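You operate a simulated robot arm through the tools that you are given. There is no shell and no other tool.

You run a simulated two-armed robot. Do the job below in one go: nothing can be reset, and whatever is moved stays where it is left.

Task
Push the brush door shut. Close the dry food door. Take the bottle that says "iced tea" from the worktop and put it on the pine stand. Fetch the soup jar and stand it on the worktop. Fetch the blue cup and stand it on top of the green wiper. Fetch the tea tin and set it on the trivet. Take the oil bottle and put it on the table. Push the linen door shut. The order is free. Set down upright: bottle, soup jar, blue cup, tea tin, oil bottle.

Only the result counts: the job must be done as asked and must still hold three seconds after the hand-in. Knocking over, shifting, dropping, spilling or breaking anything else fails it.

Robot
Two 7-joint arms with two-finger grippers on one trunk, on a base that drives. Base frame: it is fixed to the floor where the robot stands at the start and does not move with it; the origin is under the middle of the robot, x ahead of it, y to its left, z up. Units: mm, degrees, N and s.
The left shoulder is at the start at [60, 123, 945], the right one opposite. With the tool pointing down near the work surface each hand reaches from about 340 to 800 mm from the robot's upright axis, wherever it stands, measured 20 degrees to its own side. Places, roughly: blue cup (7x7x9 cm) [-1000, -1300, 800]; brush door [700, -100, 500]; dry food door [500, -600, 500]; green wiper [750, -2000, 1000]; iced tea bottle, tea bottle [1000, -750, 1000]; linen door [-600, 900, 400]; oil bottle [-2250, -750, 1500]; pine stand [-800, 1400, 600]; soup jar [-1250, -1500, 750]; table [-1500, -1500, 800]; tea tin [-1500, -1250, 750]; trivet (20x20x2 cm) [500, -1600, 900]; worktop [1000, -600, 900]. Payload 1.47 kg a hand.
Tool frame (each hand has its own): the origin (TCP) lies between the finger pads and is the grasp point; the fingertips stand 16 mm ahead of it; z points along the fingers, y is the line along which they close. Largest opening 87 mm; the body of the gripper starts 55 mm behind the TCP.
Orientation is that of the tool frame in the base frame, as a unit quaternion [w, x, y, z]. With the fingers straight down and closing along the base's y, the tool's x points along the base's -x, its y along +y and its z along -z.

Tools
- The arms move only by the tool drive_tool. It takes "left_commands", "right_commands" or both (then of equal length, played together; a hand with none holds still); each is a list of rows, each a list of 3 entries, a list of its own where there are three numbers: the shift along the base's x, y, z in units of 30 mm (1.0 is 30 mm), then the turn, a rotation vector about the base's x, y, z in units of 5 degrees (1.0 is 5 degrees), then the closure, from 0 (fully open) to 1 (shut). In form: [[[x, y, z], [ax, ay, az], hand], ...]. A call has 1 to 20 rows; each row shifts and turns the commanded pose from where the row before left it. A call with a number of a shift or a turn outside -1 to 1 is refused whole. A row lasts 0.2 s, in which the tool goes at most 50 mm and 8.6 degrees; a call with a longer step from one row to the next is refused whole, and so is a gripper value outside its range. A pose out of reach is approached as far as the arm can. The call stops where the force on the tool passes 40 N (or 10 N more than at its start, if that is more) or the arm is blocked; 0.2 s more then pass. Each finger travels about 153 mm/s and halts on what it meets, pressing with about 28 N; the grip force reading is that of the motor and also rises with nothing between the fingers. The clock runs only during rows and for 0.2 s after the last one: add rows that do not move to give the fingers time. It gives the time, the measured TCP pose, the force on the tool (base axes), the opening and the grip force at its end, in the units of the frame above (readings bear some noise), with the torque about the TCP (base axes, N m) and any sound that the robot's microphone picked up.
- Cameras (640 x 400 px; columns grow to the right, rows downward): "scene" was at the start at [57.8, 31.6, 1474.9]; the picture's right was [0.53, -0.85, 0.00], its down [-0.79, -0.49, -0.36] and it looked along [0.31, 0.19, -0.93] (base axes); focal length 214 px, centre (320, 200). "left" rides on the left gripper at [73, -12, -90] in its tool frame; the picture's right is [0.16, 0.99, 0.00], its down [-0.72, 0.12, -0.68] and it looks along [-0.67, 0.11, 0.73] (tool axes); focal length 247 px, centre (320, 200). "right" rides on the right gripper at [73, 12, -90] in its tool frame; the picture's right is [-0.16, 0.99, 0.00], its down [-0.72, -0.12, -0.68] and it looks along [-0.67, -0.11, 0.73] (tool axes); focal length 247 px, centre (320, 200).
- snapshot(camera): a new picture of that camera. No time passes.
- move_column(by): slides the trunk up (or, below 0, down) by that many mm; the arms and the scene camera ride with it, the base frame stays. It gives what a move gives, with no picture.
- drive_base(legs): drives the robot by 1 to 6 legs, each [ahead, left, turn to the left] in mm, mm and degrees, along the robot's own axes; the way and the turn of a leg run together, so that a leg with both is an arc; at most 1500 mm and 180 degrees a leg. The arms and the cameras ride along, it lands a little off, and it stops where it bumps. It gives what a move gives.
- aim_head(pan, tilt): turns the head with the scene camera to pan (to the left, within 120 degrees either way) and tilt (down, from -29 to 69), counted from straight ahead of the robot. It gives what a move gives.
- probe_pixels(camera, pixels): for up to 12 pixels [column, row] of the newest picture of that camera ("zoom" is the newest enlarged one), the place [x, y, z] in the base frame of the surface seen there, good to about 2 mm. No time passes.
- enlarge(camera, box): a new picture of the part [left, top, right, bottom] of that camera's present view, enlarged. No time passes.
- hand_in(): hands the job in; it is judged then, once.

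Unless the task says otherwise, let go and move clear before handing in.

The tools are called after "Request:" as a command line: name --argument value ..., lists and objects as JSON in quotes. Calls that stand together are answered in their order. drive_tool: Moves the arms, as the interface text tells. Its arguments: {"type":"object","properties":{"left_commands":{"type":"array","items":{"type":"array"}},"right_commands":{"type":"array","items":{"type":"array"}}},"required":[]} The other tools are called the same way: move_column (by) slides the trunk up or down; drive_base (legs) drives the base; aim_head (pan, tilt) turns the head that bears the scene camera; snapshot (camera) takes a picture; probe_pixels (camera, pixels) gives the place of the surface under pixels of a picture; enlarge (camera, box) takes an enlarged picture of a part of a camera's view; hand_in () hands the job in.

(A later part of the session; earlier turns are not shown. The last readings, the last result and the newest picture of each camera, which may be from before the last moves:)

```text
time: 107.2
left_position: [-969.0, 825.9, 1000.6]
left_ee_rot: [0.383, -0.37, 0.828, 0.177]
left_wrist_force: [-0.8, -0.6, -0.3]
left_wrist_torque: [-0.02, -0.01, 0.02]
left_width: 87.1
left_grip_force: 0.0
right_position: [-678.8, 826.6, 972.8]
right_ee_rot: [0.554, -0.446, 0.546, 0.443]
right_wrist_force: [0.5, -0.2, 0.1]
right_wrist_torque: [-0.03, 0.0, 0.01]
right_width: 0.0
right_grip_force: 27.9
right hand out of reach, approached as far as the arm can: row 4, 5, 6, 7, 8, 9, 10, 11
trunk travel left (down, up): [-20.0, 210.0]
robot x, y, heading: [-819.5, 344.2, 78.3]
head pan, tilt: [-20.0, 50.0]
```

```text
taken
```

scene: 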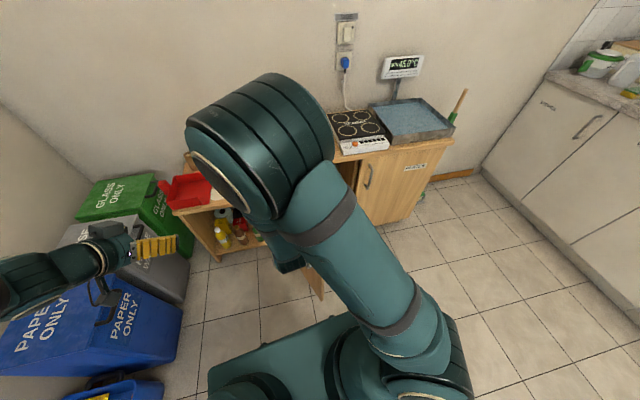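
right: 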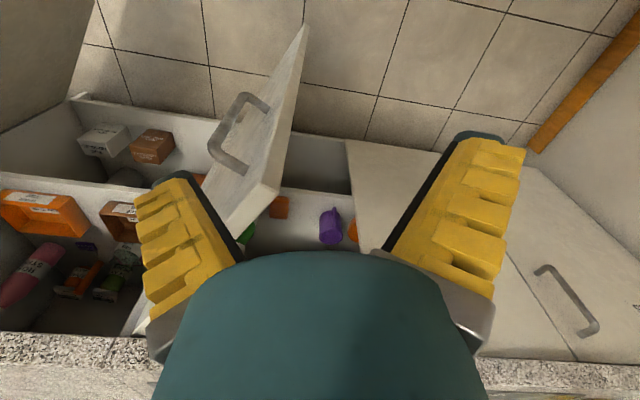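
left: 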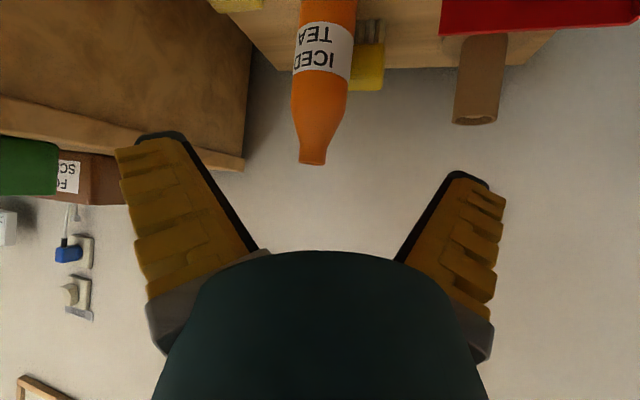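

The hand is horizontal on the door's outer side. I yaw it to ~44° azimuth and lower to z≈660.

Request:
drive_tool --right_commands '[[[-0.2, 0, -0.3], [0, 0, -1], 1], [[-0.2, 0, -0.3], [0, 0, -1], 1], [[-0.2, 0, -0.3], [0, 0, -1], 1], [[0, 0, -0.6], [0, 0, -1], 1], [[0, 0, -0.9], [0, 0, -1], 1], [[0, 0, -0.9], [0, 0, -1], 1], [[0, 0, -0.9], [0, 0, -1], 1], [[0, 0, -0.9], [0, 0, 0], 1], [[0, 0, -0.9], [0, 0, 0], 1], [[0, 0, -0.9], [0, 0, 0], 1], [[0, 0, -0.9], [0, 0, 0], 1], [[0, 0, -0.9], [0, 0, 0], 1], [[0, 0, -0.9], [0, 0, 0], 1], [[0, 0, -0.9], [0, 0, 0], 1]]'

Request:
snapshot --camera "right"

Request:
snapshot --camera "scene"

```text
time: 110.2
left_position: [-968.2, 824.2, 999.0]
left_ee_rot: [0.383, -0.371, 0.828, 0.177]
left_wrist_force: [0.0, 0.2, 0.4]
left_wrist_torque: [-0.02, -0.01, -0.02]
left_width: 87.1
left_grip_force: 0.1
right_position: [-698.1, 823.8, 657.9]
right_ee_rot: [0.661, -0.262, 0.655, 0.256]
right_wrist_force: [0.0, 0.3, -0.5]
right_wrist_torque: [0.02, 0.0, 0.0]
right_width: 0.0
right_grip_force: 27.7
trunk travel left (down, up): [-20.0, 210.0]
robot x, y, heading: [-822.4, 344.1, 77.8]
head pan, tilt: [-20.0, 50.0]
```

```text
taken
```

right: 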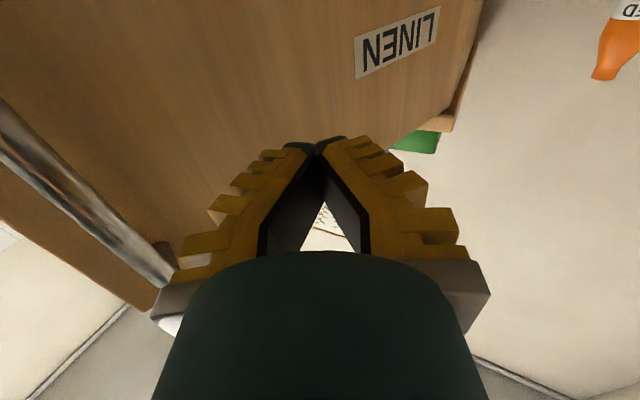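

```text
taken
```

scene: 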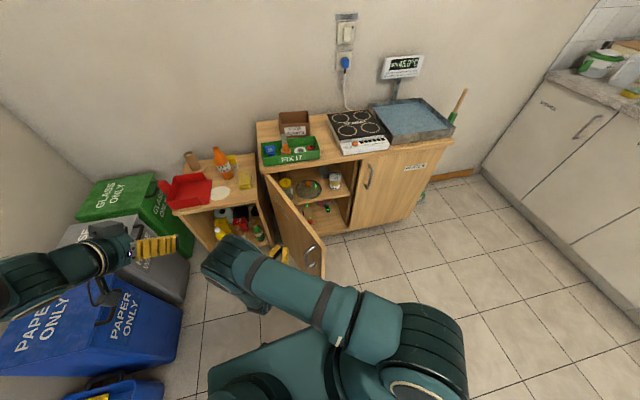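

The LINEN door's label is in the right camera; the fingertips are beside its outer face. I move toward mid-door and push along the closing arc.

Request:
drive_tool --right_commands '[[[0.05, 0.9, 0], [0, 0, 0], 1], [[0.05, 0.9, 0], [0, 0, 0], 1], [[0.05, 0.9, 0], [0, 0, 0], 1], [[0.9, -0.13, 0], [0, 0, 0], 1], [[0.9, -0.13, 0], [0, 0, 0], 1], [[0.9, -0.13, 0], [0, 0, 0], 1], [[0.94, 0.21, 0], [0, 0, 0], 1], [[0.94, 0.21, 0], [0, 0, 0], 1], [[0.94, 0.21, 0], [0, 0, 0], 1], [[0.72, 0.49, 0], [0, 0, 0], 1], [[0.72, 0.49, 0], [0, 0, 0], 1], [[0.72, 0.49, 0], [0, 0, 0], 1], [[0.46, 0.72, 0], [0, 0, 0], 1], [[0.46, 0.72, 0], [0, 0, 0], 1], [[0.46, 0.72, 0], [0, 0, 0], 1], [[0.46, 0.72, 0], [0, 0, 0], 1], [[0.3, 0.7, 0], [0, 0, 0], 1]]'

Request:
snapshot --camera "scene"

```text
time: 113.8
left_position: [-969.0, 823.8, 1000.5]
left_ee_rot: [0.384, -0.369, 0.828, 0.177]
left_wrist_force: [-0.1, 0.0, 0.3]
left_wrist_torque: [-0.01, 0.04, -0.02]
left_width: 87.1
left_grip_force: 0.1
right_position: [-399.5, 1052.5, 656.8]
right_ee_rot: [0.664, -0.257, 0.655, 0.253]
right_wrist_force: [-5.1, -16.6, 8.5]
right_wrist_torque: [0.16, 0.07, 0.26]
right_width: 0.1
right_grip_force: 27.3
trunk travel left (down, up): [-20.0, 210.0]
robot x, y, heading: [-821.0, 343.5, 78.2]
head pan, tilt: [-20.0, 50.0]
stopped in row 17 (right hand): the force on the tool passed its limit at 58 N (the readings are from after the stop); the commanded pose is now the measured one
```

```text
taken
```

scene: 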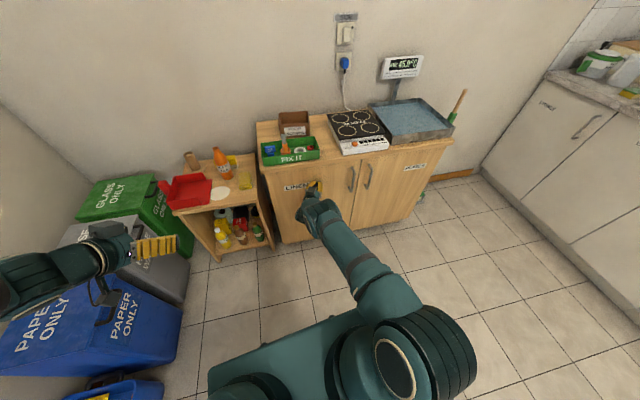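

Request:
enlarge --camera "scene" --box '[240, 120, 440, 250]'

Request:
probe_pixels --camera "scene" --pixels '[[280, 200], [345, 190], [285, 230], [300, 190], [380, 180], [400, 200], [340, 215]]'

```text
3.08 times, centred on (340, 185) of scene
```

zoom: 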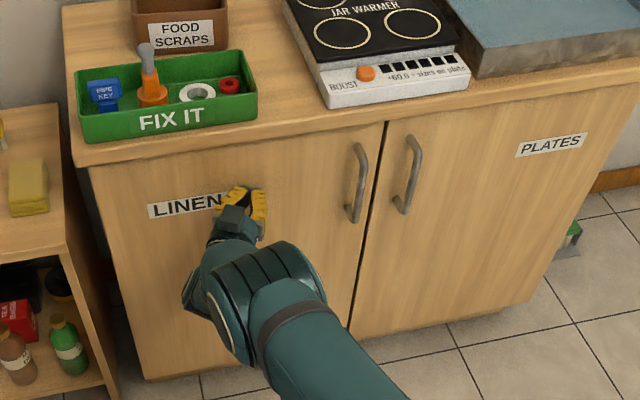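

```text
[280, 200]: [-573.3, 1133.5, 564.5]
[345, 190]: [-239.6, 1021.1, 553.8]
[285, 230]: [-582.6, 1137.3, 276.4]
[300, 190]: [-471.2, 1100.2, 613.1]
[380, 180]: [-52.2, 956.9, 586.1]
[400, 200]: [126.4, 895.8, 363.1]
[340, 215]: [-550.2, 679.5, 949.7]
```

The linen door is flush (face points all at the same plane as the PLATES door). I retract the right hand and restore it to pointing down in a tucked position.

Request:
drive_tool --right_commands '[[[-0.6, -0.75, 0], [0, 0, 0], 1], [[-0.6, -0.75, 0], [0, 0, 0], 1], [[-0.6, -0.75, 0], [0, 0, 0], 1], [[0, -0.8, 0.8], [0, 0, 1], 1], [[0, -0.8, 0.8], [0, 0, 1], 1], [[0, -0.8, 0.8], [0, 0, 1], 1], [[0, -0.8, 0.8], [0, 0, 1], 1], [[0, -0.8, 0.8], [0, 0, 1], 1], [[0, -0.8, 0.8], [0, 0, 1], 1], [[0, -0.8, 0.8], [0, 0, 1], 1]]'

Request:
drive_tool --right_commands '[[[0, -0.4, 0.6], [-0.98, 0.2, 0], 0], [[0, -0.4, 0.6], [-0.98, 0.2, 0], 0], [[0, -0.4, 0.6], [-0.98, 0.2, 0], 0], [[0, -0.4, 0.6], [-0.98, 0.2, 0], 0], [[0, -0.4, 0.6], [-0.98, 0.2, 0], 0], [[0, -0.4, 0.6], [-0.98, 0.2, 0], 0], [[0, -0.4, 0.6], [-0.98, 0.2, 0], 0], [[0, -0.4, 0.6], [-0.98, 0.2, 0], 0], [[0, -0.4, 0.6], [-0.98, 0.2, 0], 0], [[0, -0.4, 0.6], [-0.98, 0.2, 0], 0], [[0, -0.4, 0.3], [-0.98, 0.2, 0], 0], [[0, -0.2, 0], [-0.98, 0.2, 0], 0], [[0, 0, 0], [-0.98, 0.2, 0], 0], [[0, 0, 0], [-0.98, 0.2, 0], 0], [[0, 0, 0], [-0.98, 0.2, 0], 0], [[0, 0, 0], [-0.98, 0.2, 0], 0], [[0, 0, 0], [-0.98, 0.2, 0], 0], [[0, 0, 0], [-0.98, 0.2, 0], 0]]'

Request:
aim_head --pan 0 --tilt 40

Request:
snapshot --camera "scene"

```text
time: 116.0
left_position: [-968.2, 824.7, 1000.4]
left_ee_rot: [0.384, -0.369, 0.828, 0.176]
left_wrist_force: [-0.5, -0.2, -1.0]
left_wrist_torque: [0.02, 0.01, -0.01]
left_width: 87.2
left_grip_force: 0.0
right_position: [-453.5, 817.7, 826.0]
right_ee_rot: [0.557, -0.443, 0.548, 0.44]
right_wrist_force: [0.0, -0.2, 0.0]
right_wrist_torque: [0.01, -0.03, 0.03]
right_width: 0.0
right_grip_force: 28.5
trunk travel left (down, up): [-20.0, 210.0]
robot x, y, heading: [-820.2, 347.0, 78.0]
head pan, tilt: [-20.0, 50.0]
```

```text
time: 119.8
left_position: [-969.8, 825.6, 999.6]
left_ee_rot: [0.384, -0.369, 0.828, 0.176]
left_wrist_force: [0.1, 0.3, -0.3]
left_wrist_torque: [-0.01, -0.03, -0.02]
left_width: 87.4
left_grip_force: 0.0
right_position: [-436.9, 707.5, 994.1]
right_ee_rot: [0.045, -0.634, 0.772, 0.005]
right_wrist_force: [0.5, 0.9, -0.4]
right_wrist_torque: [0.01, -0.02, -0.04]
right_width: 87.1
right_grip_force: 0.0
right hand out of reach, approached as far as the arm can: row 5, 6, 10, 11
trunk travel left (down, up): [-20.0, 210.0]
robot x, y, heading: [-819.2, 344.1, 78.0]
head pan, tilt: [-20.0, 50.0]
```

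```text
time: 120.6
left_position: [-968.9, 825.3, 998.8]
left_ee_rot: [0.383, -0.37, 0.828, 0.176]
left_wrist_force: [-0.4, 0.7, 0.4]
left_wrist_torque: [0.01, -0.03, 0.04]
left_width: 87.1
left_grip_force: 0.1
right_position: [-436.8, 705.8, 994.2]
right_ee_rot: [0.047, -0.634, 0.772, 0.005]
right_wrist_force: [-1.3, -0.6, -0.5]
right_wrist_torque: [-0.03, 0.0, -0.03]
right_width: 87.2
right_grip_force: 0.1
trunk travel left (down, up): [-20.0, 210.0]
robot x, y, heading: [-819.4, 345.5, 78.1]
head pan, tilt: [0.0, 40.0]
```

```text
taken
```

scene: 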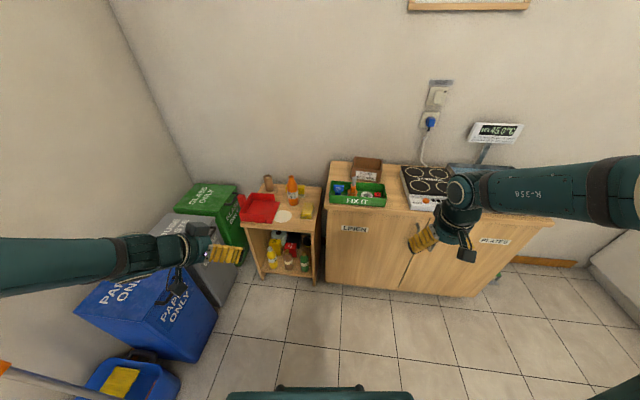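

Now I back away, turn toward the wall shelf, and raise the trunk.

Request:
drive_base --legs '[[-400, 0, 0], [0, 0, 112], [500, 250, 0]]'

Request:
move_column --by 200

Request:
aim_head --pan 15 --tilt 15

Request:
snapshot --camera "scene"

```text
time: 130.5
left_position: [-1734.4, -687.6, 1000.0]
left_ee_rot: [-0.07, 0.893, -0.159, -0.416]
left_wrist_force: [-0.4, -0.2, -0.3]
left_wrist_torque: [0.03, -0.04, -0.04]
left_width: 86.7
left_grip_force: 0.0
right_position: [-1820.1, -150.0, 994.5]
right_ee_rot: [-0.022, 0.995, 0.091, -0.042]
right_wrist_force: [-1.0, 0.9, 0.3]
right_wrist_torque: [0.0, -0.06, -0.02]
right_width: 87.0
right_grip_force: 0.0
trunk travel left (down, up): [-20.0, 210.0]
robot x, y, heading: [-1343.6, -371.2, -170.2]
head pan, tilt: [0.0, 40.0]
```

```text
time: 132.7
left_position: [-1734.3, -688.0, 1200.0]
left_ee_rot: [-0.069, 0.892, -0.159, -0.416]
left_wrist_force: [0.2, 0.4, -0.1]
left_wrist_torque: [-0.03, 0.02, -0.03]
left_width: 86.9
left_grip_force: 0.1
right_position: [-1819.2, -149.7, 1193.5]
right_ee_rot: [-0.022, 0.995, 0.091, -0.042]
right_wrist_force: [0.3, -0.5, 1.0]
right_wrist_torque: [0.02, -0.01, 0.0]
right_width: 86.9
right_grip_force: 0.1
trunk travel left (down, up): [-220.0, 10.0]
robot x, y, heading: [-1341.4, -371.6, -170.3]
head pan, tilt: [0.0, 40.0]
```

```text
time: 133.6
left_position: [-1733.5, -688.2, 1200.9]
left_ee_rot: [-0.069, 0.893, -0.159, -0.416]
left_wrist_force: [0.6, 0.2, -0.6]
left_wrist_torque: [-0.01, 0.01, 0.0]
left_width: 86.9
left_grip_force: 0.1
right_position: [-1818.3, -149.5, 1193.8]
right_ee_rot: [-0.022, 0.995, 0.092, -0.041]
right_wrist_force: [-0.2, -0.1, 0.1]
right_wrist_torque: [-0.04, 0.03, 0.0]
right_width: 87.2
right_grip_force: 0.1
trunk travel left (down, up): [-220.0, 10.0]
robot x, y, heading: [-1342.8, -369.8, -170.4]
head pan, tilt: [15.0, 15.0]
```

```text
taken
```

scene: 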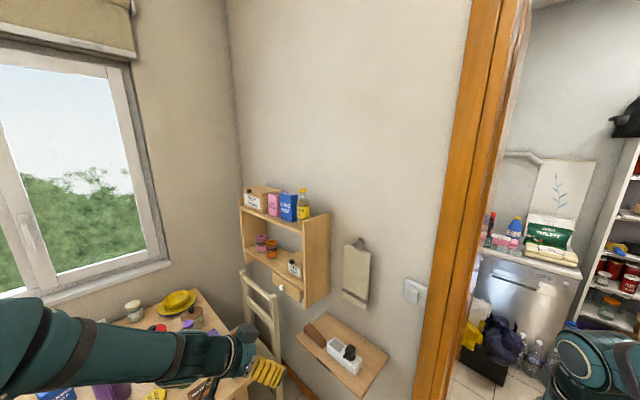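

The oil bottle is at (303,203) at the shelf end. I zoom and probe.

Request:
enlarge --camera "scene" --box '[230, 170, 390, 270]'

Request:
probe_pixels --camera "zoom" --pixels '[[292, 85], [292, 130], [275, 150], [292, 150], [310, 150], [292, 185], [292, 193], [232, 140], [262, 140], [320, 190], [390, 180], [350, 190]]'

Request:
probe_pixels --camera "scene" --pixels '[[355, 250], [355, 280], [400, 230], [340, 350], [330, 320], [385, 360], [130, 312], [210, 300], [410, 290], [450, 250]]'

```text
4.00 times, centred on (310, 220) of scene
```

zoom: 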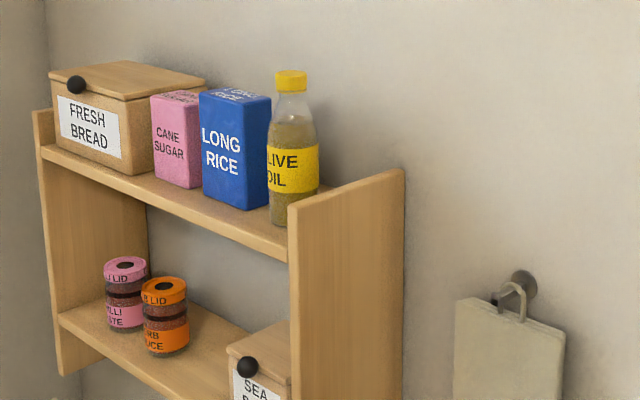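

```text
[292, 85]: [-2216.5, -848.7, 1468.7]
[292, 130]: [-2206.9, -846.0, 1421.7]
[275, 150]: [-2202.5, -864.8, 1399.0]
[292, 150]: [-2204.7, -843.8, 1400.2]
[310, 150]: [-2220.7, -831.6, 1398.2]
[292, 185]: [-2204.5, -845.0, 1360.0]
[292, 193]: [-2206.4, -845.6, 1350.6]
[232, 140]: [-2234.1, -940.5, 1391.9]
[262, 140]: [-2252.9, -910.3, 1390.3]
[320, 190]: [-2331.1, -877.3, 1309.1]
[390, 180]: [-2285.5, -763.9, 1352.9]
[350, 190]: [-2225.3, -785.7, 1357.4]
```

```text
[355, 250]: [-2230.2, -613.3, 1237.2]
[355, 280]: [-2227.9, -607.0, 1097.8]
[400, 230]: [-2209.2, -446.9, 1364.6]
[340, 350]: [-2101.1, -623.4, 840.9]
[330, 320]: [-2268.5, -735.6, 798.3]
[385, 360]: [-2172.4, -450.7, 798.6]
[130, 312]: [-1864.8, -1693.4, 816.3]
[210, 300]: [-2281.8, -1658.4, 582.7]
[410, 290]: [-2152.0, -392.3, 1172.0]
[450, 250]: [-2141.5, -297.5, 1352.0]
```

Bottle centre is about (-2229,-858), r≈27, shelf 1309, end panel rising to 1357, rice box about 30 mm away. I'll grasp from the open end with the right hand, pitched 30° down at world azimuth 235°; first I set the hand's orientation.

Request:
drive_tool --right_commands '[[[0.143, -0.467, 0.11], [-0.58, -0.11, 0], 0], [[0.143, -0.467, 0.11], [-0.188, 0.992, 0], 0], [[0.143, -0.467, 0.11], [-0.188, 0.992, 0], 0], [[0.143, -0.467, 0.11], [-0.188, 0.992, 0], 0], [[0.143, -0.467, 0.11], [-0.188, 0.992, 0], 0], [[0.143, -0.467, 0.11], [-0.188, 0.992, 0], 0], [[0.143, -0.467, 0.11], [-0.188, 0.992, 0], 0], [[0.143, -0.467, 0.11], [-0.188, 0.992, 0], 0], [[0.143, -0.467, 0.11], [-0.188, 0.992, 0], 0], [[0.143, -0.467, 0.11], [-0.188, 0.992, 0], 0], [[0.143, -0.467, 0.11], [-0.188, 0.992, 0], 0], [[0.143, -0.467, 0.11], [-0.188, 0.992, 0], 0], [[0.143, -0.467, 0.11], [0, 0, 0.92], 0], [[0.143, -0.467, 0.11], [0, 0, 0.92], 0], [[0.143, -0.467, 0.11], [0, 0, 0.92], 0], [[0.143, -0.467, 0.11], [0, 0, 0.92], 0], [[0.143, -0.467, 0.11], [0, 0, 0.92], 0]]'

Request:
snapshot --camera "scene"

```text
time: 137.2
left_position: [-1734.4, -688.7, 1199.6]
left_ee_rot: [-0.07, 0.893, -0.159, -0.416]
left_wrist_force: [0.2, 0.1, 0.0]
left_wrist_torque: [-0.02, -0.02, 0.01]
left_width: 87.1
left_grip_force: 0.0
right_position: [-1791.2, -405.8, 1278.6]
right_ee_rot: [0.146, 0.83, 0.249, -0.478]
right_wrist_force: [0.5, 0.1, 0.1]
right_wrist_torque: [-0.01, 0.01, 0.01]
right_width: 87.1
right_grip_force: 0.1
right hand out of reach, approached as far as the arm can: row 9, 10, 11, 12
trunk travel left (down, up): [-220.0, 10.0]
robot x, y, heading: [-1343.0, -370.6, -170.3]
head pan, tilt: [15.0, 15.0]
```

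```text
taken
```

scene: 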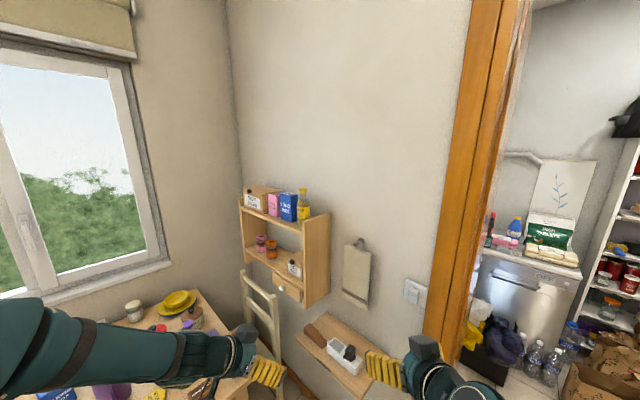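

The tool has the right pitch and azimuth. I turn 22° left and drive up to the shelf, stopping somewhat short.

Request:
drive_base --legs '[[0, 0, 22.4], [300, 0, 0]]'

Request:
aim_head --pan 0 --tilt 10

Request:
snapshot --camera "scene"

Request:
snapshot --camera "right"

```text
time: 140.3
left_position: [-1829.1, -969.9, 1200.0]
left_ee_rot: [0.013, 0.907, 0.019, -0.421]
left_wrist_force: [0.3, -0.3, -1.0]
left_wrist_torque: [0.01, -0.03, 0.0]
left_width: 87.1
left_grip_force: 0.0
right_position: [-1991.9, -729.9, 1278.9]
right_ee_rot: [0.237, 0.765, 0.406, -0.44]
right_wrist_force: [0.2, -0.4, 0.2]
right_wrist_torque: [0.04, -0.04, -0.02]
right_width: 86.9
right_grip_force: 0.1
trunk travel left (down, up): [-220.0, 10.0]
robot x, y, heading: [-1591.0, -526.3, -147.6]
head pan, tilt: [15.0, 15.0]
```

```text
time: 141.1
left_position: [-1828.8, -970.1, 1198.9]
left_ee_rot: [0.014, 0.906, 0.019, -0.423]
left_wrist_force: [0.7, 0.4, -0.2]
left_wrist_torque: [0.03, 0.01, -0.01]
left_width: 87.3
left_grip_force: 0.0
right_position: [-1990.3, -729.6, 1278.5]
right_ee_rot: [0.237, 0.765, 0.407, -0.44]
right_wrist_force: [0.0, -0.4, 1.0]
right_wrist_torque: [-0.03, 0.01, -0.02]
right_width: 87.0
right_grip_force: 0.1
trunk travel left (down, up): [-220.0, 10.0]
robot x, y, heading: [-1590.8, -528.7, -147.9]
head pan, tilt: [0.0, 10.0]
```

```text
taken
```

scene: 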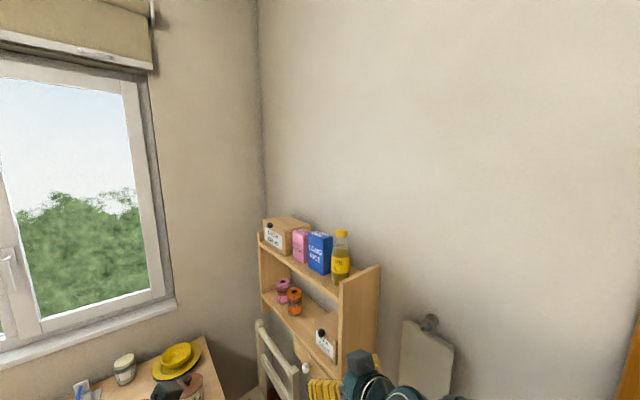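

```text
taken
```

right: 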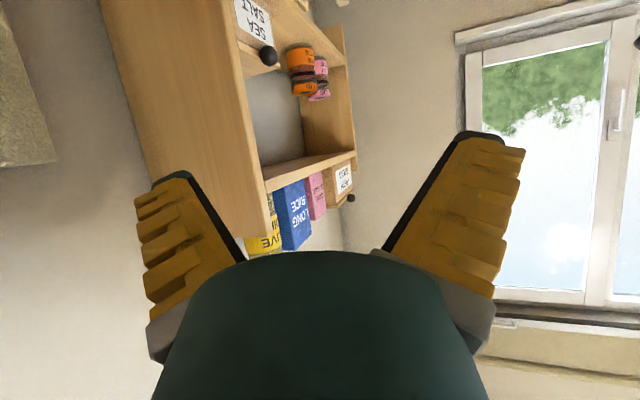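

I refine the bottle and panel positions from here.

Request:
enlarge --camera "scene" --box '[300, 220, 396, 280]'

Request:
probe_pixels --camera "zoom" --pixels '[[275, 80], [275, 250], [240, 270], [275, 270], [305, 270], [275, 330], [240, 330], [310, 330], [200, 200], [300, 395], [400, 350], [275, 180]]'

```text
6.67 times, centred on (348, 250) of scene
```

zoom: 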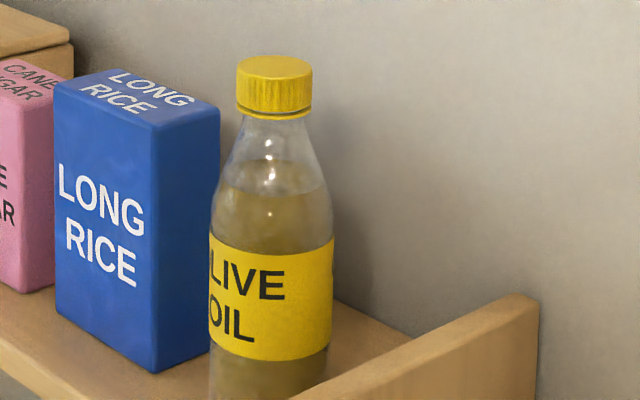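

```text
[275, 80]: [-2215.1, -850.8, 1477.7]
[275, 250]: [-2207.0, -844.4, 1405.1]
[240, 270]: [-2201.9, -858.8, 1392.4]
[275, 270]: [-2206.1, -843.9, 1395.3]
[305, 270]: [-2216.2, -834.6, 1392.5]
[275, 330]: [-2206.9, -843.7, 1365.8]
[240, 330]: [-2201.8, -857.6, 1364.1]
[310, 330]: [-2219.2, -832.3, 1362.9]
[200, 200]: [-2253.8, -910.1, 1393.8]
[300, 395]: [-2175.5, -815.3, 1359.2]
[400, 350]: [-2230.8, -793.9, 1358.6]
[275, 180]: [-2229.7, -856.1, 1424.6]
```

Bottle centre refined to (-2230,-859). I edge 60 mm closer, then move the hand to the pre-grasp point above and outside the panel.

Request:
drive_base --legs '[[60, 0, 0]]'

Request:
drive_tool --right_commands '[[[0, 0, 1], [0, 0, 0], 0], [[0, 0, 1], [0, 0, 0], 0], [[-0.55, 0, 0.9], [0, 0, 0], 0], [[-0.55, 0, 0.9], [0, 0, 0], 0], [[-0.55, 0, 0.9], [0, 0, 0], 0], [[-0.55, 0, 0.9], [0, 0, 0], 0], [[-0.55, 0, 0.7], [0, 0, 0], 0], [[0, 0, 0], [0, 0, 0], 0]]'

Request:
snapshot --camera "right"

```text
time: 142.1
left_position: [-1880.7, -1002.4, 1199.3]
left_ee_rot: [0.014, 0.906, 0.019, -0.422]
left_wrist_force: [-0.4, 0.2, -0.1]
left_wrist_torque: [0.03, 0.0, 0.02]
left_width: 86.9
left_grip_force: 0.0
right_position: [-2043.5, -762.2, 1278.3]
right_ee_rot: [0.237, 0.765, 0.406, -0.44]
right_wrist_force: [-0.1, 0.1, 0.4]
right_wrist_torque: [0.0, -0.03, 0.0]
right_width: 87.1
right_grip_force: 0.0
trunk travel left (down, up): [-220.0, 10.0]
robot x, y, heading: [-1640.4, -559.2, -147.8]
head pan, tilt: [0.0, 10.0]
```

```text
time: 143.9
left_position: [-1878.7, -1001.2, 1199.7]
left_ee_rot: [0.014, 0.906, 0.018, -0.422]
left_wrist_force: [-0.3, -0.1, 0.8]
left_wrist_torque: [-0.02, 0.0, 0.01]
left_width: 87.1
left_grip_force: 0.0
right_position: [-2122.2, -761.1, 1468.0]
right_ee_rot: [0.237, 0.765, 0.406, -0.44]
right_wrist_force: [0.0, 0.0, -0.7]
right_wrist_torque: [0.03, 0.04, 0.0]
right_width: 87.3
right_grip_force: 0.0
trunk travel left (down, up): [-220.0, 10.0]
robot x, y, heading: [-1638.8, -563.8, -147.7]
head pan, tilt: [0.0, 10.0]
```

```text
taken
```

right: 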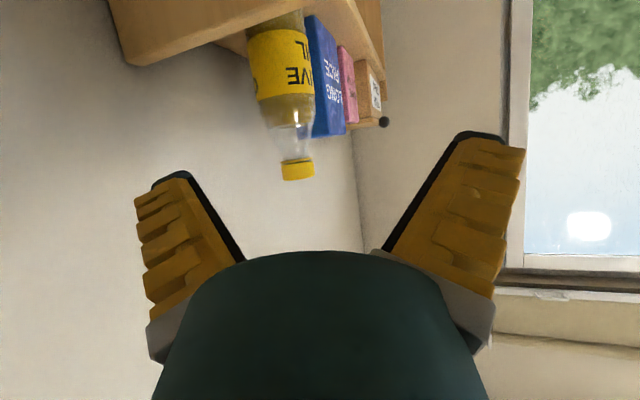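

The bottle is lined up. I shift to the approach line and advance around the bottle.

Request:
drive_tool --right_commands '[[[-0.6, 0.17, 0.03], [0, 0, 0], 0], [[-0.6, 0.17, 0.03], [0, 0, 0], 0], [[0, 0, 0], [0, 0, 0], 0], [[-0.48, -0.72, -0.5], [0, 0, 0], 0], [[-0.48, -0.72, -0.5], [0, 0, 0], 0], [[-0.48, -0.72, -0.5], [0, 0, 0], 0], [[-0.48, -0.72, -0.5], [0, 0, 0], 0], [[-0.48, -0.72, -0.5], [0, 0, 0], 0], [[0, 0, 0], [0, 0, 0], 0]]'

Request:
snapshot --camera "right"

Request:
enlarge --camera "scene" --box '[260, 180, 460, 305]'

```text
time: 145.1
left_position: [-1877.7, -999.8, 1201.0]
left_ee_rot: [0.013, 0.906, 0.018, -0.423]
left_wrist_force: [0.3, -0.1, 0.3]
left_wrist_torque: [-0.03, -0.02, 0.02]
left_width: 86.9
left_grip_force: 0.0
right_position: [-2232.5, -716.1, 1435.9]
right_ee_rot: [0.228, 0.807, 0.325, -0.438]
right_wrist_force: [35.6, 2.0, 2.4]
right_wrist_torque: [-0.23, 0.56, -1.76]
right_width: 79.5
right_grip_force: 0.2
trunk travel left (down, up): [-220.0, 10.0]
robot x, y, heading: [-1638.2, -559.2, -147.7]
head pan, tilt: [0.0, 10.0]
stopped in row 5 (right hand): the force on the tool passed its limit at 176 N (the readings are from after the stop); the commanded pose is now the measured one
```

```text
taken
```

right: 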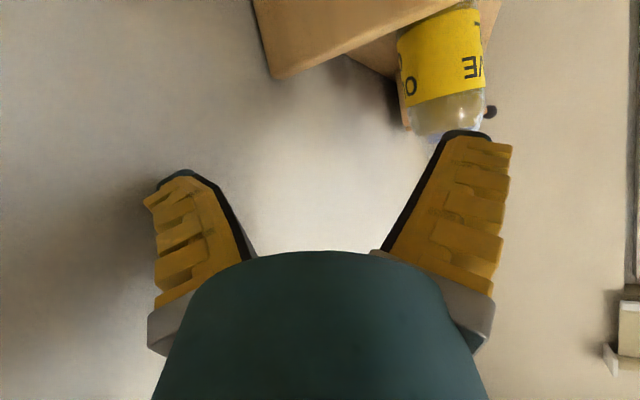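

```text
3.20 times, centred on (360, 242) of scene
```

zoom: 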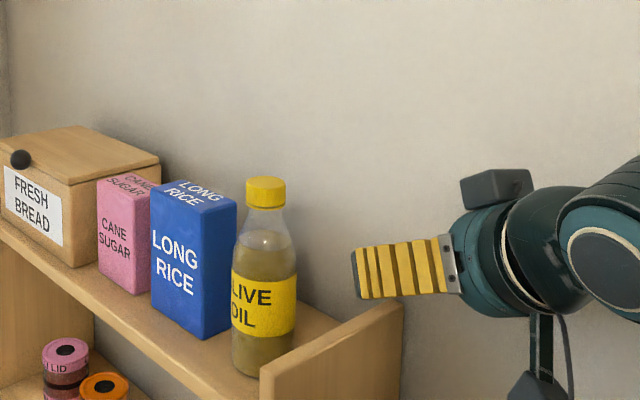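

The hand jumped to the wall side (176 N, an arm reconfiguration); the bottle and boxes still stand. I back the hand away from the wall first.

Request:
drive_tool --right_commands '[[[0.6, 0, 0.1], [0, 0, 0], 0], [[0.6, 0, 0.1], [0, 0, 0], 0], [[0.6, 0, 0.1], [0, 0, 0], 0], [[0.6, 0, 0.1], [0, 0, 0], 0], [[0.6, 0, 0.1], [0, 0, 0], 0], [[0, 0, 0], [0, 0, 0], 0]]'

Request:
snapshot --camera "scene"

```text
time: 146.5
left_position: [-1881.0, -1000.7, 1200.1]
left_ee_rot: [0.013, 0.906, 0.018, -0.422]
left_wrist_force: [0.5, 0.6, 0.7]
left_wrist_torque: [-0.03, 0.03, -0.02]
left_width: 87.1
left_grip_force: 0.0
right_position: [-2151.4, -712.9, 1448.8]
right_ee_rot: [0.225, 0.809, 0.321, -0.438]
right_wrist_force: [0.7, -0.1, 1.0]
right_wrist_torque: [0.02, 0.02, 0.0]
right_width: 86.9
right_grip_force: 0.1
trunk travel left (down, up): [-220.0, 10.0]
robot x, y, heading: [-1645.7, -560.7, -147.4]
head pan, tilt: [0.0, 10.0]
```

```text
taken
```

scene: 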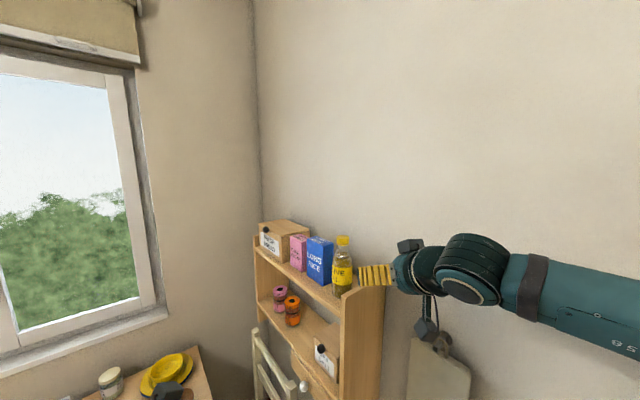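

I fix the small roll and yaw errors in place, then step cautiously to the approach line.

Request:
drive_tool --right_commands '[[[0, 0, 0.1], [0, 0, 0.7], 0], [[0, 0, 0.1], [0, 0, 0.7], 0], [[0, 0, 0.1], [0.57, 0.75, 0.56], 0], [[0, 0, 0], [0, 0, 0], 0]]'

Request:
drive_tool --right_commands '[[[0, -0.4, 0.1], [0, 0, 0], 0], [[0, -0.4, 0.1], [0, 0, 0], 0], [[0, 0, 0], [0, 0, 0], 0]]'

```text
time: 147.5
left_position: [-1880.9, -1000.4, 1199.2]
left_ee_rot: [0.014, 0.906, 0.019, -0.422]
left_wrist_force: [-0.4, -0.3, -0.1]
left_wrist_torque: [-0.01, 0.01, 0.02]
left_width: 87.2
left_grip_force: 0.0
right_position: [-2150.2, -713.6, 1456.7]
right_ee_rot: [0.229, 0.77, 0.408, -0.434]
right_wrist_force: [-0.1, 0.5, 0.1]
right_wrist_torque: [-0.02, -0.01, 0.03]
right_width: 87.3
right_grip_force: 0.1
trunk travel left (down, up): [-220.0, 10.0]
robot x, y, heading: [-1641.3, -559.2, -147.4]
head pan, tilt: [0.0, 10.0]
```

```text
time: 148.3
left_position: [-1880.1, -1000.5, 1199.3]
left_ee_rot: [0.013, 0.907, 0.019, -0.421]
left_wrist_force: [0.4, 0.2, 0.3]
left_wrist_torque: [0.0, 0.0, 0.01]
left_width: 87.2
left_grip_force: 0.1
right_position: [-2149.3, -738.4, 1462.6]
right_ee_rot: [0.23, 0.77, 0.407, -0.434]
right_wrist_force: [0.4, -0.5, 0.1]
right_wrist_torque: [-0.01, -0.01, 0.02]
right_width: 87.0
right_grip_force: 0.0
trunk travel left (down, up): [-220.0, 10.0]
robot x, y, heading: [-1639.3, -558.3, -147.3]
head pan, tilt: [0.0, 10.0]
```

The arm behaves now. I step along the approach line in small portions.

Request:
drive_tool --right_commands '[[[-0.45, -0.72, 0.15], [0, 0, 0], 0], [[-0.32, -0.47, -0.34], [0, 0, 0], 0], [[-0.32, -0.47, -0.34], [0, 0, 0], 0], [[0, 0, 0], [0, 0, 0], 0]]'

Request:
snapshot --camera "right"

```text
time: 149.3
left_position: [-1879.5, -1001.9, 1200.4]
left_ee_rot: [0.013, 0.906, 0.018, -0.423]
left_wrist_force: [-0.3, 0.2, -0.6]
left_wrist_torque: [0.01, 0.03, -0.01]
left_width: 86.8
left_grip_force: 0.1
right_position: [-2181.7, -787.3, 1449.8]
right_ee_rot: [0.23, 0.769, 0.408, -0.435]
right_wrist_force: [0.2, -0.3, 0.3]
right_wrist_torque: [-0.02, -0.01, 0.01]
right_width: 86.9
right_grip_force: 0.0
trunk travel left (down, up): [-220.0, 10.0]
robot x, y, heading: [-1636.2, -559.7, -147.6]
head pan, tilt: [0.0, 10.0]
```

```text
taken
```

right: 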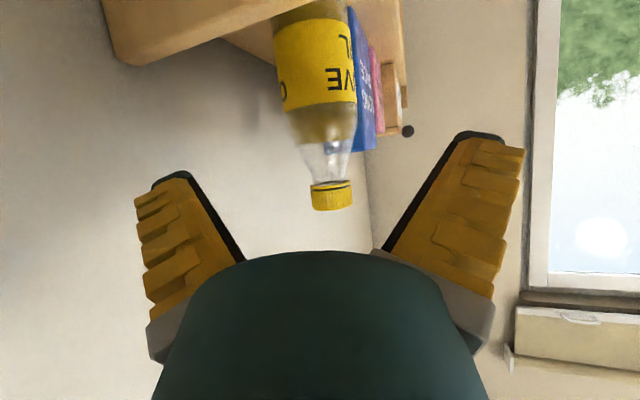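

Well centred. I advance the remaining ~100 mm.

Request:
drive_tool --right_commands '[[[-0.4, -0.6, -0.45], [0, 0, 0], 0], [[-0.4, -0.6, -0.45], [0, 0, 0], 0], [[0, 0, 0], [0, 0, 0], 0]]'

Request:
drive_tool --right_commands '[[[-0.4, -0.6, -0.45], [0, 0, 0], 0], [[-0.4, -0.6, -0.45], [0, 0, 0], 0], [[0, 0, 0], [0, 0, 0], 0]]'

Request:
snapshot --camera "right"

Request:
enlarge --camera "scene" --box '[260, 200, 460, 325]'

```text
time: 150.1
left_position: [-1881.1, -1002.4, 1199.7]
left_ee_rot: [0.013, 0.907, 0.019, -0.421]
left_wrist_force: [0.2, 0.0, -0.4]
left_wrist_torque: [0.01, 0.01, -0.02]
left_width: 86.8
left_grip_force: 0.1
right_position: [-2186.2, -793.9, 1443.5]
right_ee_rot: [0.23, 0.77, 0.408, -0.434]
right_wrist_force: [-0.6, 0.8, 0.3]
right_wrist_torque: [-0.04, -0.02, -0.02]
right_width: 87.0
right_grip_force: 0.0
right hand out of reach, approached as far as the arm can: row 1, 2
trunk travel left (down, up): [-220.0, 10.0]
robot x, y, heading: [-1640.4, -562.3, -147.5]
head pan, tilt: [0.0, 10.0]
```

```text
time: 150.9
left_position: [-1879.4, -1001.6, 1200.0]
left_ee_rot: [0.012, 0.907, 0.017, -0.422]
left_wrist_force: [-0.7, 0.6, -0.4]
left_wrist_torque: [-0.04, 0.02, -0.02]
left_width: 86.8
left_grip_force: 0.1
right_position: [-2186.8, -793.9, 1443.4]
right_ee_rot: [0.23, 0.77, 0.408, -0.434]
right_wrist_force: [0.6, -0.6, -0.1]
right_wrist_torque: [-0.01, -0.01, -0.01]
right_width: 87.0
right_grip_force: 0.1
right hand out of reach, approached as far as the arm can: row 1, 2
trunk travel left (down, up): [-220.0, 10.0]
robot x, y, heading: [-1643.4, -563.3, -147.8]
head pan, tilt: [0.0, 10.0]
```

```text
taken
```

right: 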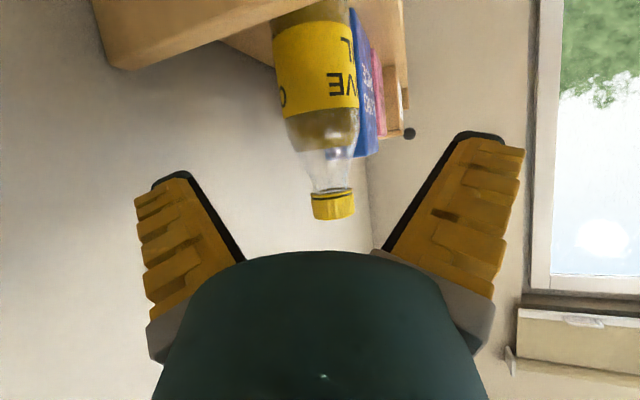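

```text
3.20 times, centred on (360, 262) of scene
```

zoom: 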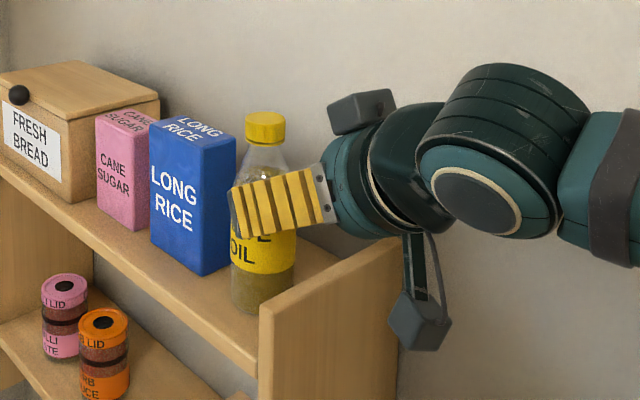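

The arm ran out of reach 100 mm short. I undo the surplus command, then use the base to carry the hand the remaining horizontal distance at this height, and the column to lower.

Request:
drive_tool --right_commands '[[[0.4, 0.6, 0.45], [0, 0, 0], 0], [[0.4, 0.6, 0.45], [0, 0, 0], 0], [[0.4, 0.6, 0.45], [0, 0, 0], 0], [[0.4, 0.6, 0.45], [0, 0, 0], 0], [[0, 0, 0], [0, 0, 0], 0]]'

Request:
drive_base --legs '[[40, 18, 0]]'

Request:
snapshot --camera "right"

```text
time: 152.1
left_position: [-1880.7, -1001.9, 1199.2]
left_ee_rot: [0.012, 0.906, 0.018, -0.422]
left_wrist_force: [-0.4, 0.7, -0.7]
left_wrist_torque: [0.02, 0.0, 0.01]
left_width: 86.9
left_grip_force: 0.1
right_position: [-2141.6, -722.4, 1498.1]
right_ee_rot: [0.23, 0.77, 0.408, -0.433]
right_wrist_force: [-0.4, 0.9, -0.3]
right_wrist_torque: [0.0, -0.02, 0.0]
right_width: 87.1
right_grip_force: 0.1
trunk travel left (down, up): [-220.0, 10.0]
robot x, y, heading: [-1641.3, -561.0, -148.1]
head pan, tilt: [0.0, 10.0]
```

```text
time: 153.0
left_position: [-1905.4, -1038.6, 1198.2]
left_ee_rot: [0.012, 0.906, 0.018, -0.422]
left_wrist_force: [-1.0, 0.2, -0.5]
left_wrist_torque: [0.06, -0.01, -0.01]
left_width: 87.3
left_grip_force: 0.1
right_position: [-2164.6, -759.5, 1498.6]
right_ee_rot: [0.23, 0.77, 0.408, -0.433]
right_wrist_force: [0.1, -0.6, 0.1]
right_wrist_torque: [0.0, -0.01, -0.02]
right_width: 87.0
right_grip_force: 0.1
trunk travel left (down, up): [-220.0, 10.0]
robot x, y, heading: [-1663.2, -595.0, -147.7]
head pan, tilt: [0.0, 10.0]
```

```text
taken
```

right: 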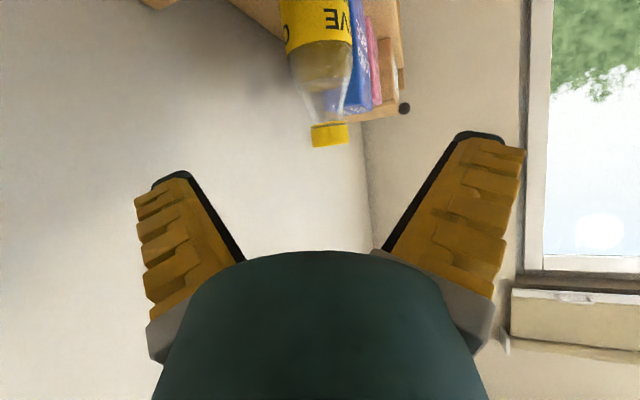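

The commanded pose resets to the measured one. The limit looks like wrist/elbow geometry, so I back off, turn the robot 22° left so the grasp direction is straight ahead of it, and compensate the hand yaw.

Request:
drive_base --legs '[[-120, 0, 0], [0, 0, 22]]'

Request:
drive_tool --right_commands '[[[-0.5, 0.8, 0], [0, 0, -0.9], 0], [[-0.5, 0.8, 0], [0, 0, -0.9], 0], [[-0.5, 0.8, 0], [0, 0, -0.9], 0], [[-0.5, 0.8, 0], [0, 0, -0.9], 0], [[-0.5, 0.8, 0], [0, 0, -0.8], 0], [[-0.5, 0.8, 0], [0, 0, 0], 0], [[0, 0, 0], [0, 0, 0], 0]]'

Request:
aim_head --pan -25 --tilt 15

Request:
snapshot --camera "scene"

```text
time: 155.4
left_position: [-1617.5, -1031.1, 1199.4]
left_ee_rot: [0.093, 0.886, 0.192, -0.412]
left_wrist_force: [-0.4, 0.0, 0.2]
left_wrist_torque: [0.0, 0.0, -0.02]
left_width: 87.1
left_grip_force: 0.0
right_position: [-1963.5, -870.4, 1500.2]
right_ee_rot: [0.309, 0.677, 0.548, -0.382]
right_wrist_force: [-0.9, 0.2, -0.8]
right_wrist_torque: [-0.03, 0.01, 0.02]
right_width: 86.9
right_grip_force: 0.0
trunk travel left (down, up): [-220.0, 10.0]
robot x, y, heading: [-1563.3, -529.6, -125.5]
head pan, tilt: [0.0, 10.0]
```

```text
time: 157.0
left_position: [-1616.6, -1031.4, 1198.7]
left_ee_rot: [0.092, 0.886, 0.191, -0.411]
left_wrist_force: [0.5, -0.2, 0.4]
left_wrist_torque: [0.0, 0.04, 0.01]
left_width: 87.0
left_grip_force: 0.1
right_position: [-2053.8, -728.3, 1501.3]
right_ee_rot: [0.23, 0.769, 0.409, -0.434]
right_wrist_force: [-0.2, -0.8, -0.2]
right_wrist_torque: [0.01, 0.01, -0.06]
right_width: 86.9
right_grip_force: 0.0
trunk travel left (down, up): [-220.0, 10.0]
robot x, y, heading: [-1556.1, -527.5, -125.7]
head pan, tilt: [0.0, 10.0]
```

```text
time: 157.9
left_position: [-1617.4, -1030.3, 1200.9]
left_ee_rot: [0.094, 0.886, 0.192, -0.412]
left_wrist_force: [0.4, -0.2, -0.1]
left_wrist_torque: [0.0, -0.03, 0.01]
left_width: 87.3
left_grip_force: 0.0
right_position: [-2052.4, -727.3, 1500.4]
right_ee_rot: [0.23, 0.77, 0.409, -0.434]
right_wrist_force: [-0.4, 0.9, 1.0]
right_wrist_torque: [0.01, 0.0, 0.01]
right_width: 87.2
right_grip_force: 0.1
trunk travel left (down, up): [-220.0, 10.0]
robot x, y, heading: [-1559.8, -530.8, -125.4]
head pan, tilt: [-25.0, 15.0]
```

```text
taken
```

scene: 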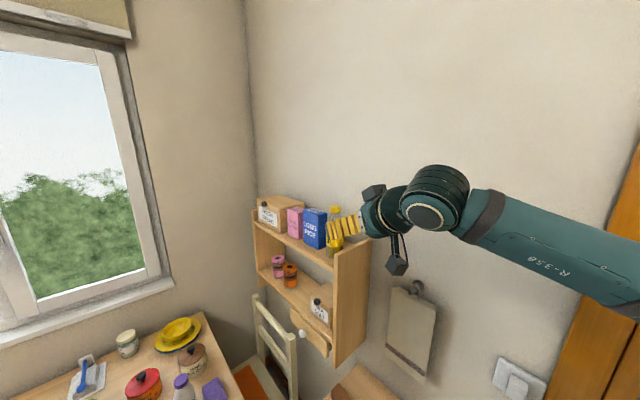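

I move to the pre-grasp point again and advance step by step.

Request:
drive_tool --right_commands '[[[-0.92, -0.27, -0.27], [0, 0, 0], 0], [[-0.92, -0.27, -0.27], [0, 0, 0], 0], [[-0.92, -0.27, -0.27], [0, 0, 0], 0], [[-0.92, -0.27, -0.27], [0, 0, 0], 0], [[0, 0, 0], [0, 0, 0], 0]]'

```text
time: 159.1
left_position: [-1617.7, -1030.0, 1200.2]
left_ee_rot: [0.093, 0.886, 0.192, -0.411]
left_wrist_force: [0.6, 0.0, 0.2]
left_wrist_torque: [0.0, 0.01, 0.03]
left_width: 87.0
left_grip_force: 0.1
right_position: [-2162.6, -757.0, 1466.1]
right_ee_rot: [0.23, 0.769, 0.41, -0.434]
right_wrist_force: [-0.5, 0.5, 0.3]
right_wrist_torque: [0.01, -0.03, -0.02]
right_width: 87.0
right_grip_force: 0.0
trunk travel left (down, up): [-220.0, 10.0]
robot x, y, heading: [-1561.3, -532.1, -125.5]
head pan, tilt: [-25.0, 15.0]
```

Request:
drive_tool --right_commands '[[[-0.4, -0.6, -0.42], [0, 0, 0], 0], [[-0.4, -0.6, -0.42], [0, 0, 0], 0], [[-0.4, -0.6, -0.42], [0, 0, 0], 0], [[0, 0, 0], [0, 0, 0], 0]]'

Request:
snapshot --camera "right"

```text
time: 160.1
left_position: [-1616.1, -1030.6, 1200.9]
left_ee_rot: [0.094, 0.886, 0.192, -0.412]
left_wrist_force: [0.9, 0.5, -0.4]
left_wrist_torque: [-0.01, 0.02, 0.01]
left_width: 87.0
left_grip_force: 0.0
right_position: [-2199.3, -809.7, 1428.8]
right_ee_rot: [0.23, 0.769, 0.409, -0.434]
right_wrist_force: [0.3, 0.0, 0.2]
right_wrist_torque: [-0.02, 0.02, -0.02]
right_width: 87.3
right_grip_force: 0.0
trunk travel left (down, up): [-220.0, 10.0]
robot x, y, heading: [-1563.1, -528.8, -125.6]
head pan, tilt: [-25.0, 15.0]
```

```text
taken
```

right: 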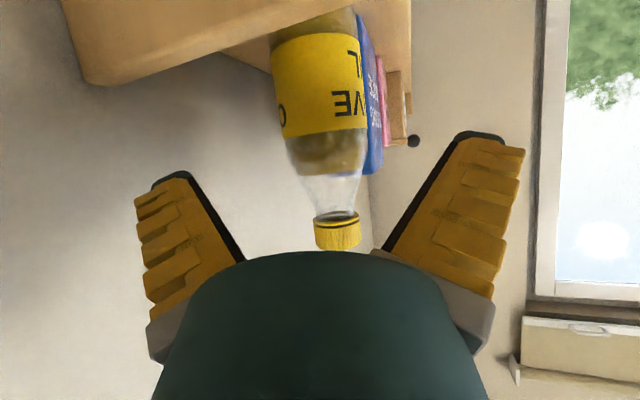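

Request:
drive_tool --right_commands '[[[-0.5, -0.82, -0.56], [0, 0, 0], 0], [[-0.5, -0.82, -0.56], [0, 0, 0], 0], [[0, 0, 0], [0, 0, 0], 0]]'

Request:
snapshot --camera "right"

Request:
enlarge --camera "scene" --box '[260, 160, 460, 285]'

```text
time: 160.9
left_position: [-1617.1, -1030.0, 1199.0]
left_ee_rot: [0.093, 0.886, 0.191, -0.411]
left_wrist_force: [-0.5, 0.6, 0.7]
left_wrist_torque: [0.01, 0.0, 0.01]
left_width: 87.1
left_grip_force: 0.0
right_position: [-2229.0, -860.9, 1393.9]
right_ee_rot: [0.23, 0.77, 0.409, -0.433]
right_wrist_force: [0.9, -0.5, -0.8]
right_wrist_torque: [-0.01, 0.04, 0.02]
right_width: 86.9
right_grip_force: 0.2
trunk travel left (down, up): [-220.0, 10.0]
robot x, y, heading: [-1557.6, -530.4, -125.4]
head pan, tilt: [-25.0, 15.0]
```

```text
taken
```

right: 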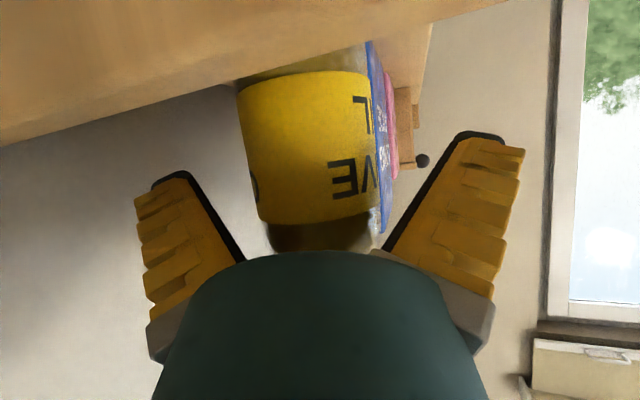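

```text
3.20 times, centred on (360, 222) of scene
```

zoom: 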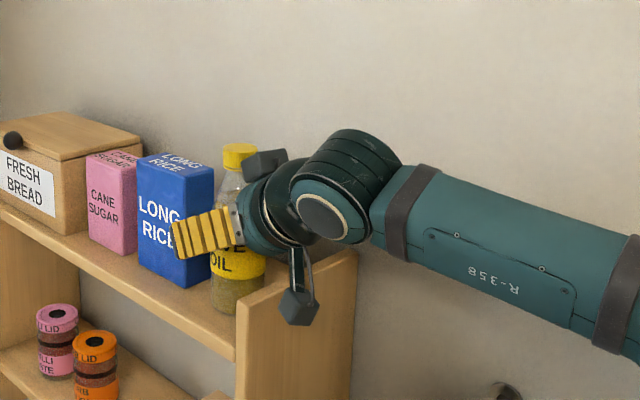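

The bottle is between the fingers. I close, then lift straight up.

Request:
drive_tool --right_commands '[[[0, 0, 0], [0, 0, 0], 1], [[0, 0, 0], [0, 0, 0], 1], [[0, 0, 0], [0, 0, 0], 1], [[0, 0, 0.2], [0, 0, 0], 1], [[0, 0, 0.8], [0, 0, 0], 1], [[0, 0, 0.8], [0, 0, 0], 1], [[0, 0, 0], [0, 0, 0], 1]]'

Request:
snapshot --camera "right"

Request:
enlarge --camera "scene" --box '[260, 160, 460, 285]'

```text
time: 162.5
left_position: [-1617.8, -1030.3, 1199.3]
left_ee_rot: [0.093, 0.886, 0.191, -0.412]
left_wrist_force: [-0.4, 0.6, -0.1]
left_wrist_torque: [0.0, 0.0, -0.02]
left_width: 86.7
left_grip_force: 0.0
right_position: [-2231.2, -860.7, 1448.6]
right_ee_rot: [0.231, 0.769, 0.409, -0.433]
right_wrist_force: [0.5, 0.1, -2.6]
right_wrist_torque: [0.03, 0.0, 0.0]
right_width: 55.0
right_grip_force: 28.3
trunk travel left (down, up): [-220.0, 10.0]
robot x, y, heading: [-1562.0, -528.4, -125.3]
head pan, tilt: [-25.0, 15.0]
```

```text
taken
```

right: 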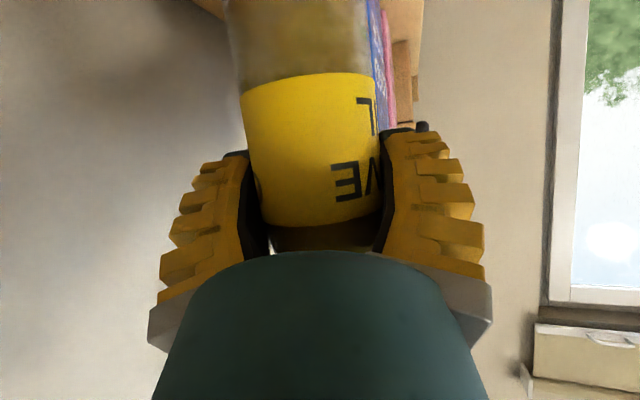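

```text
3.20 times, centred on (360, 222) of scene
```

zoom: 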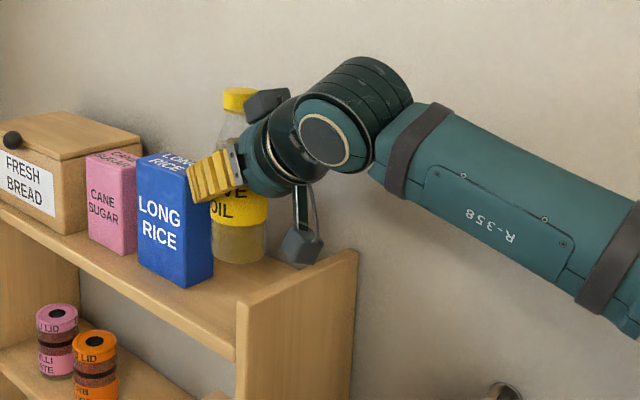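

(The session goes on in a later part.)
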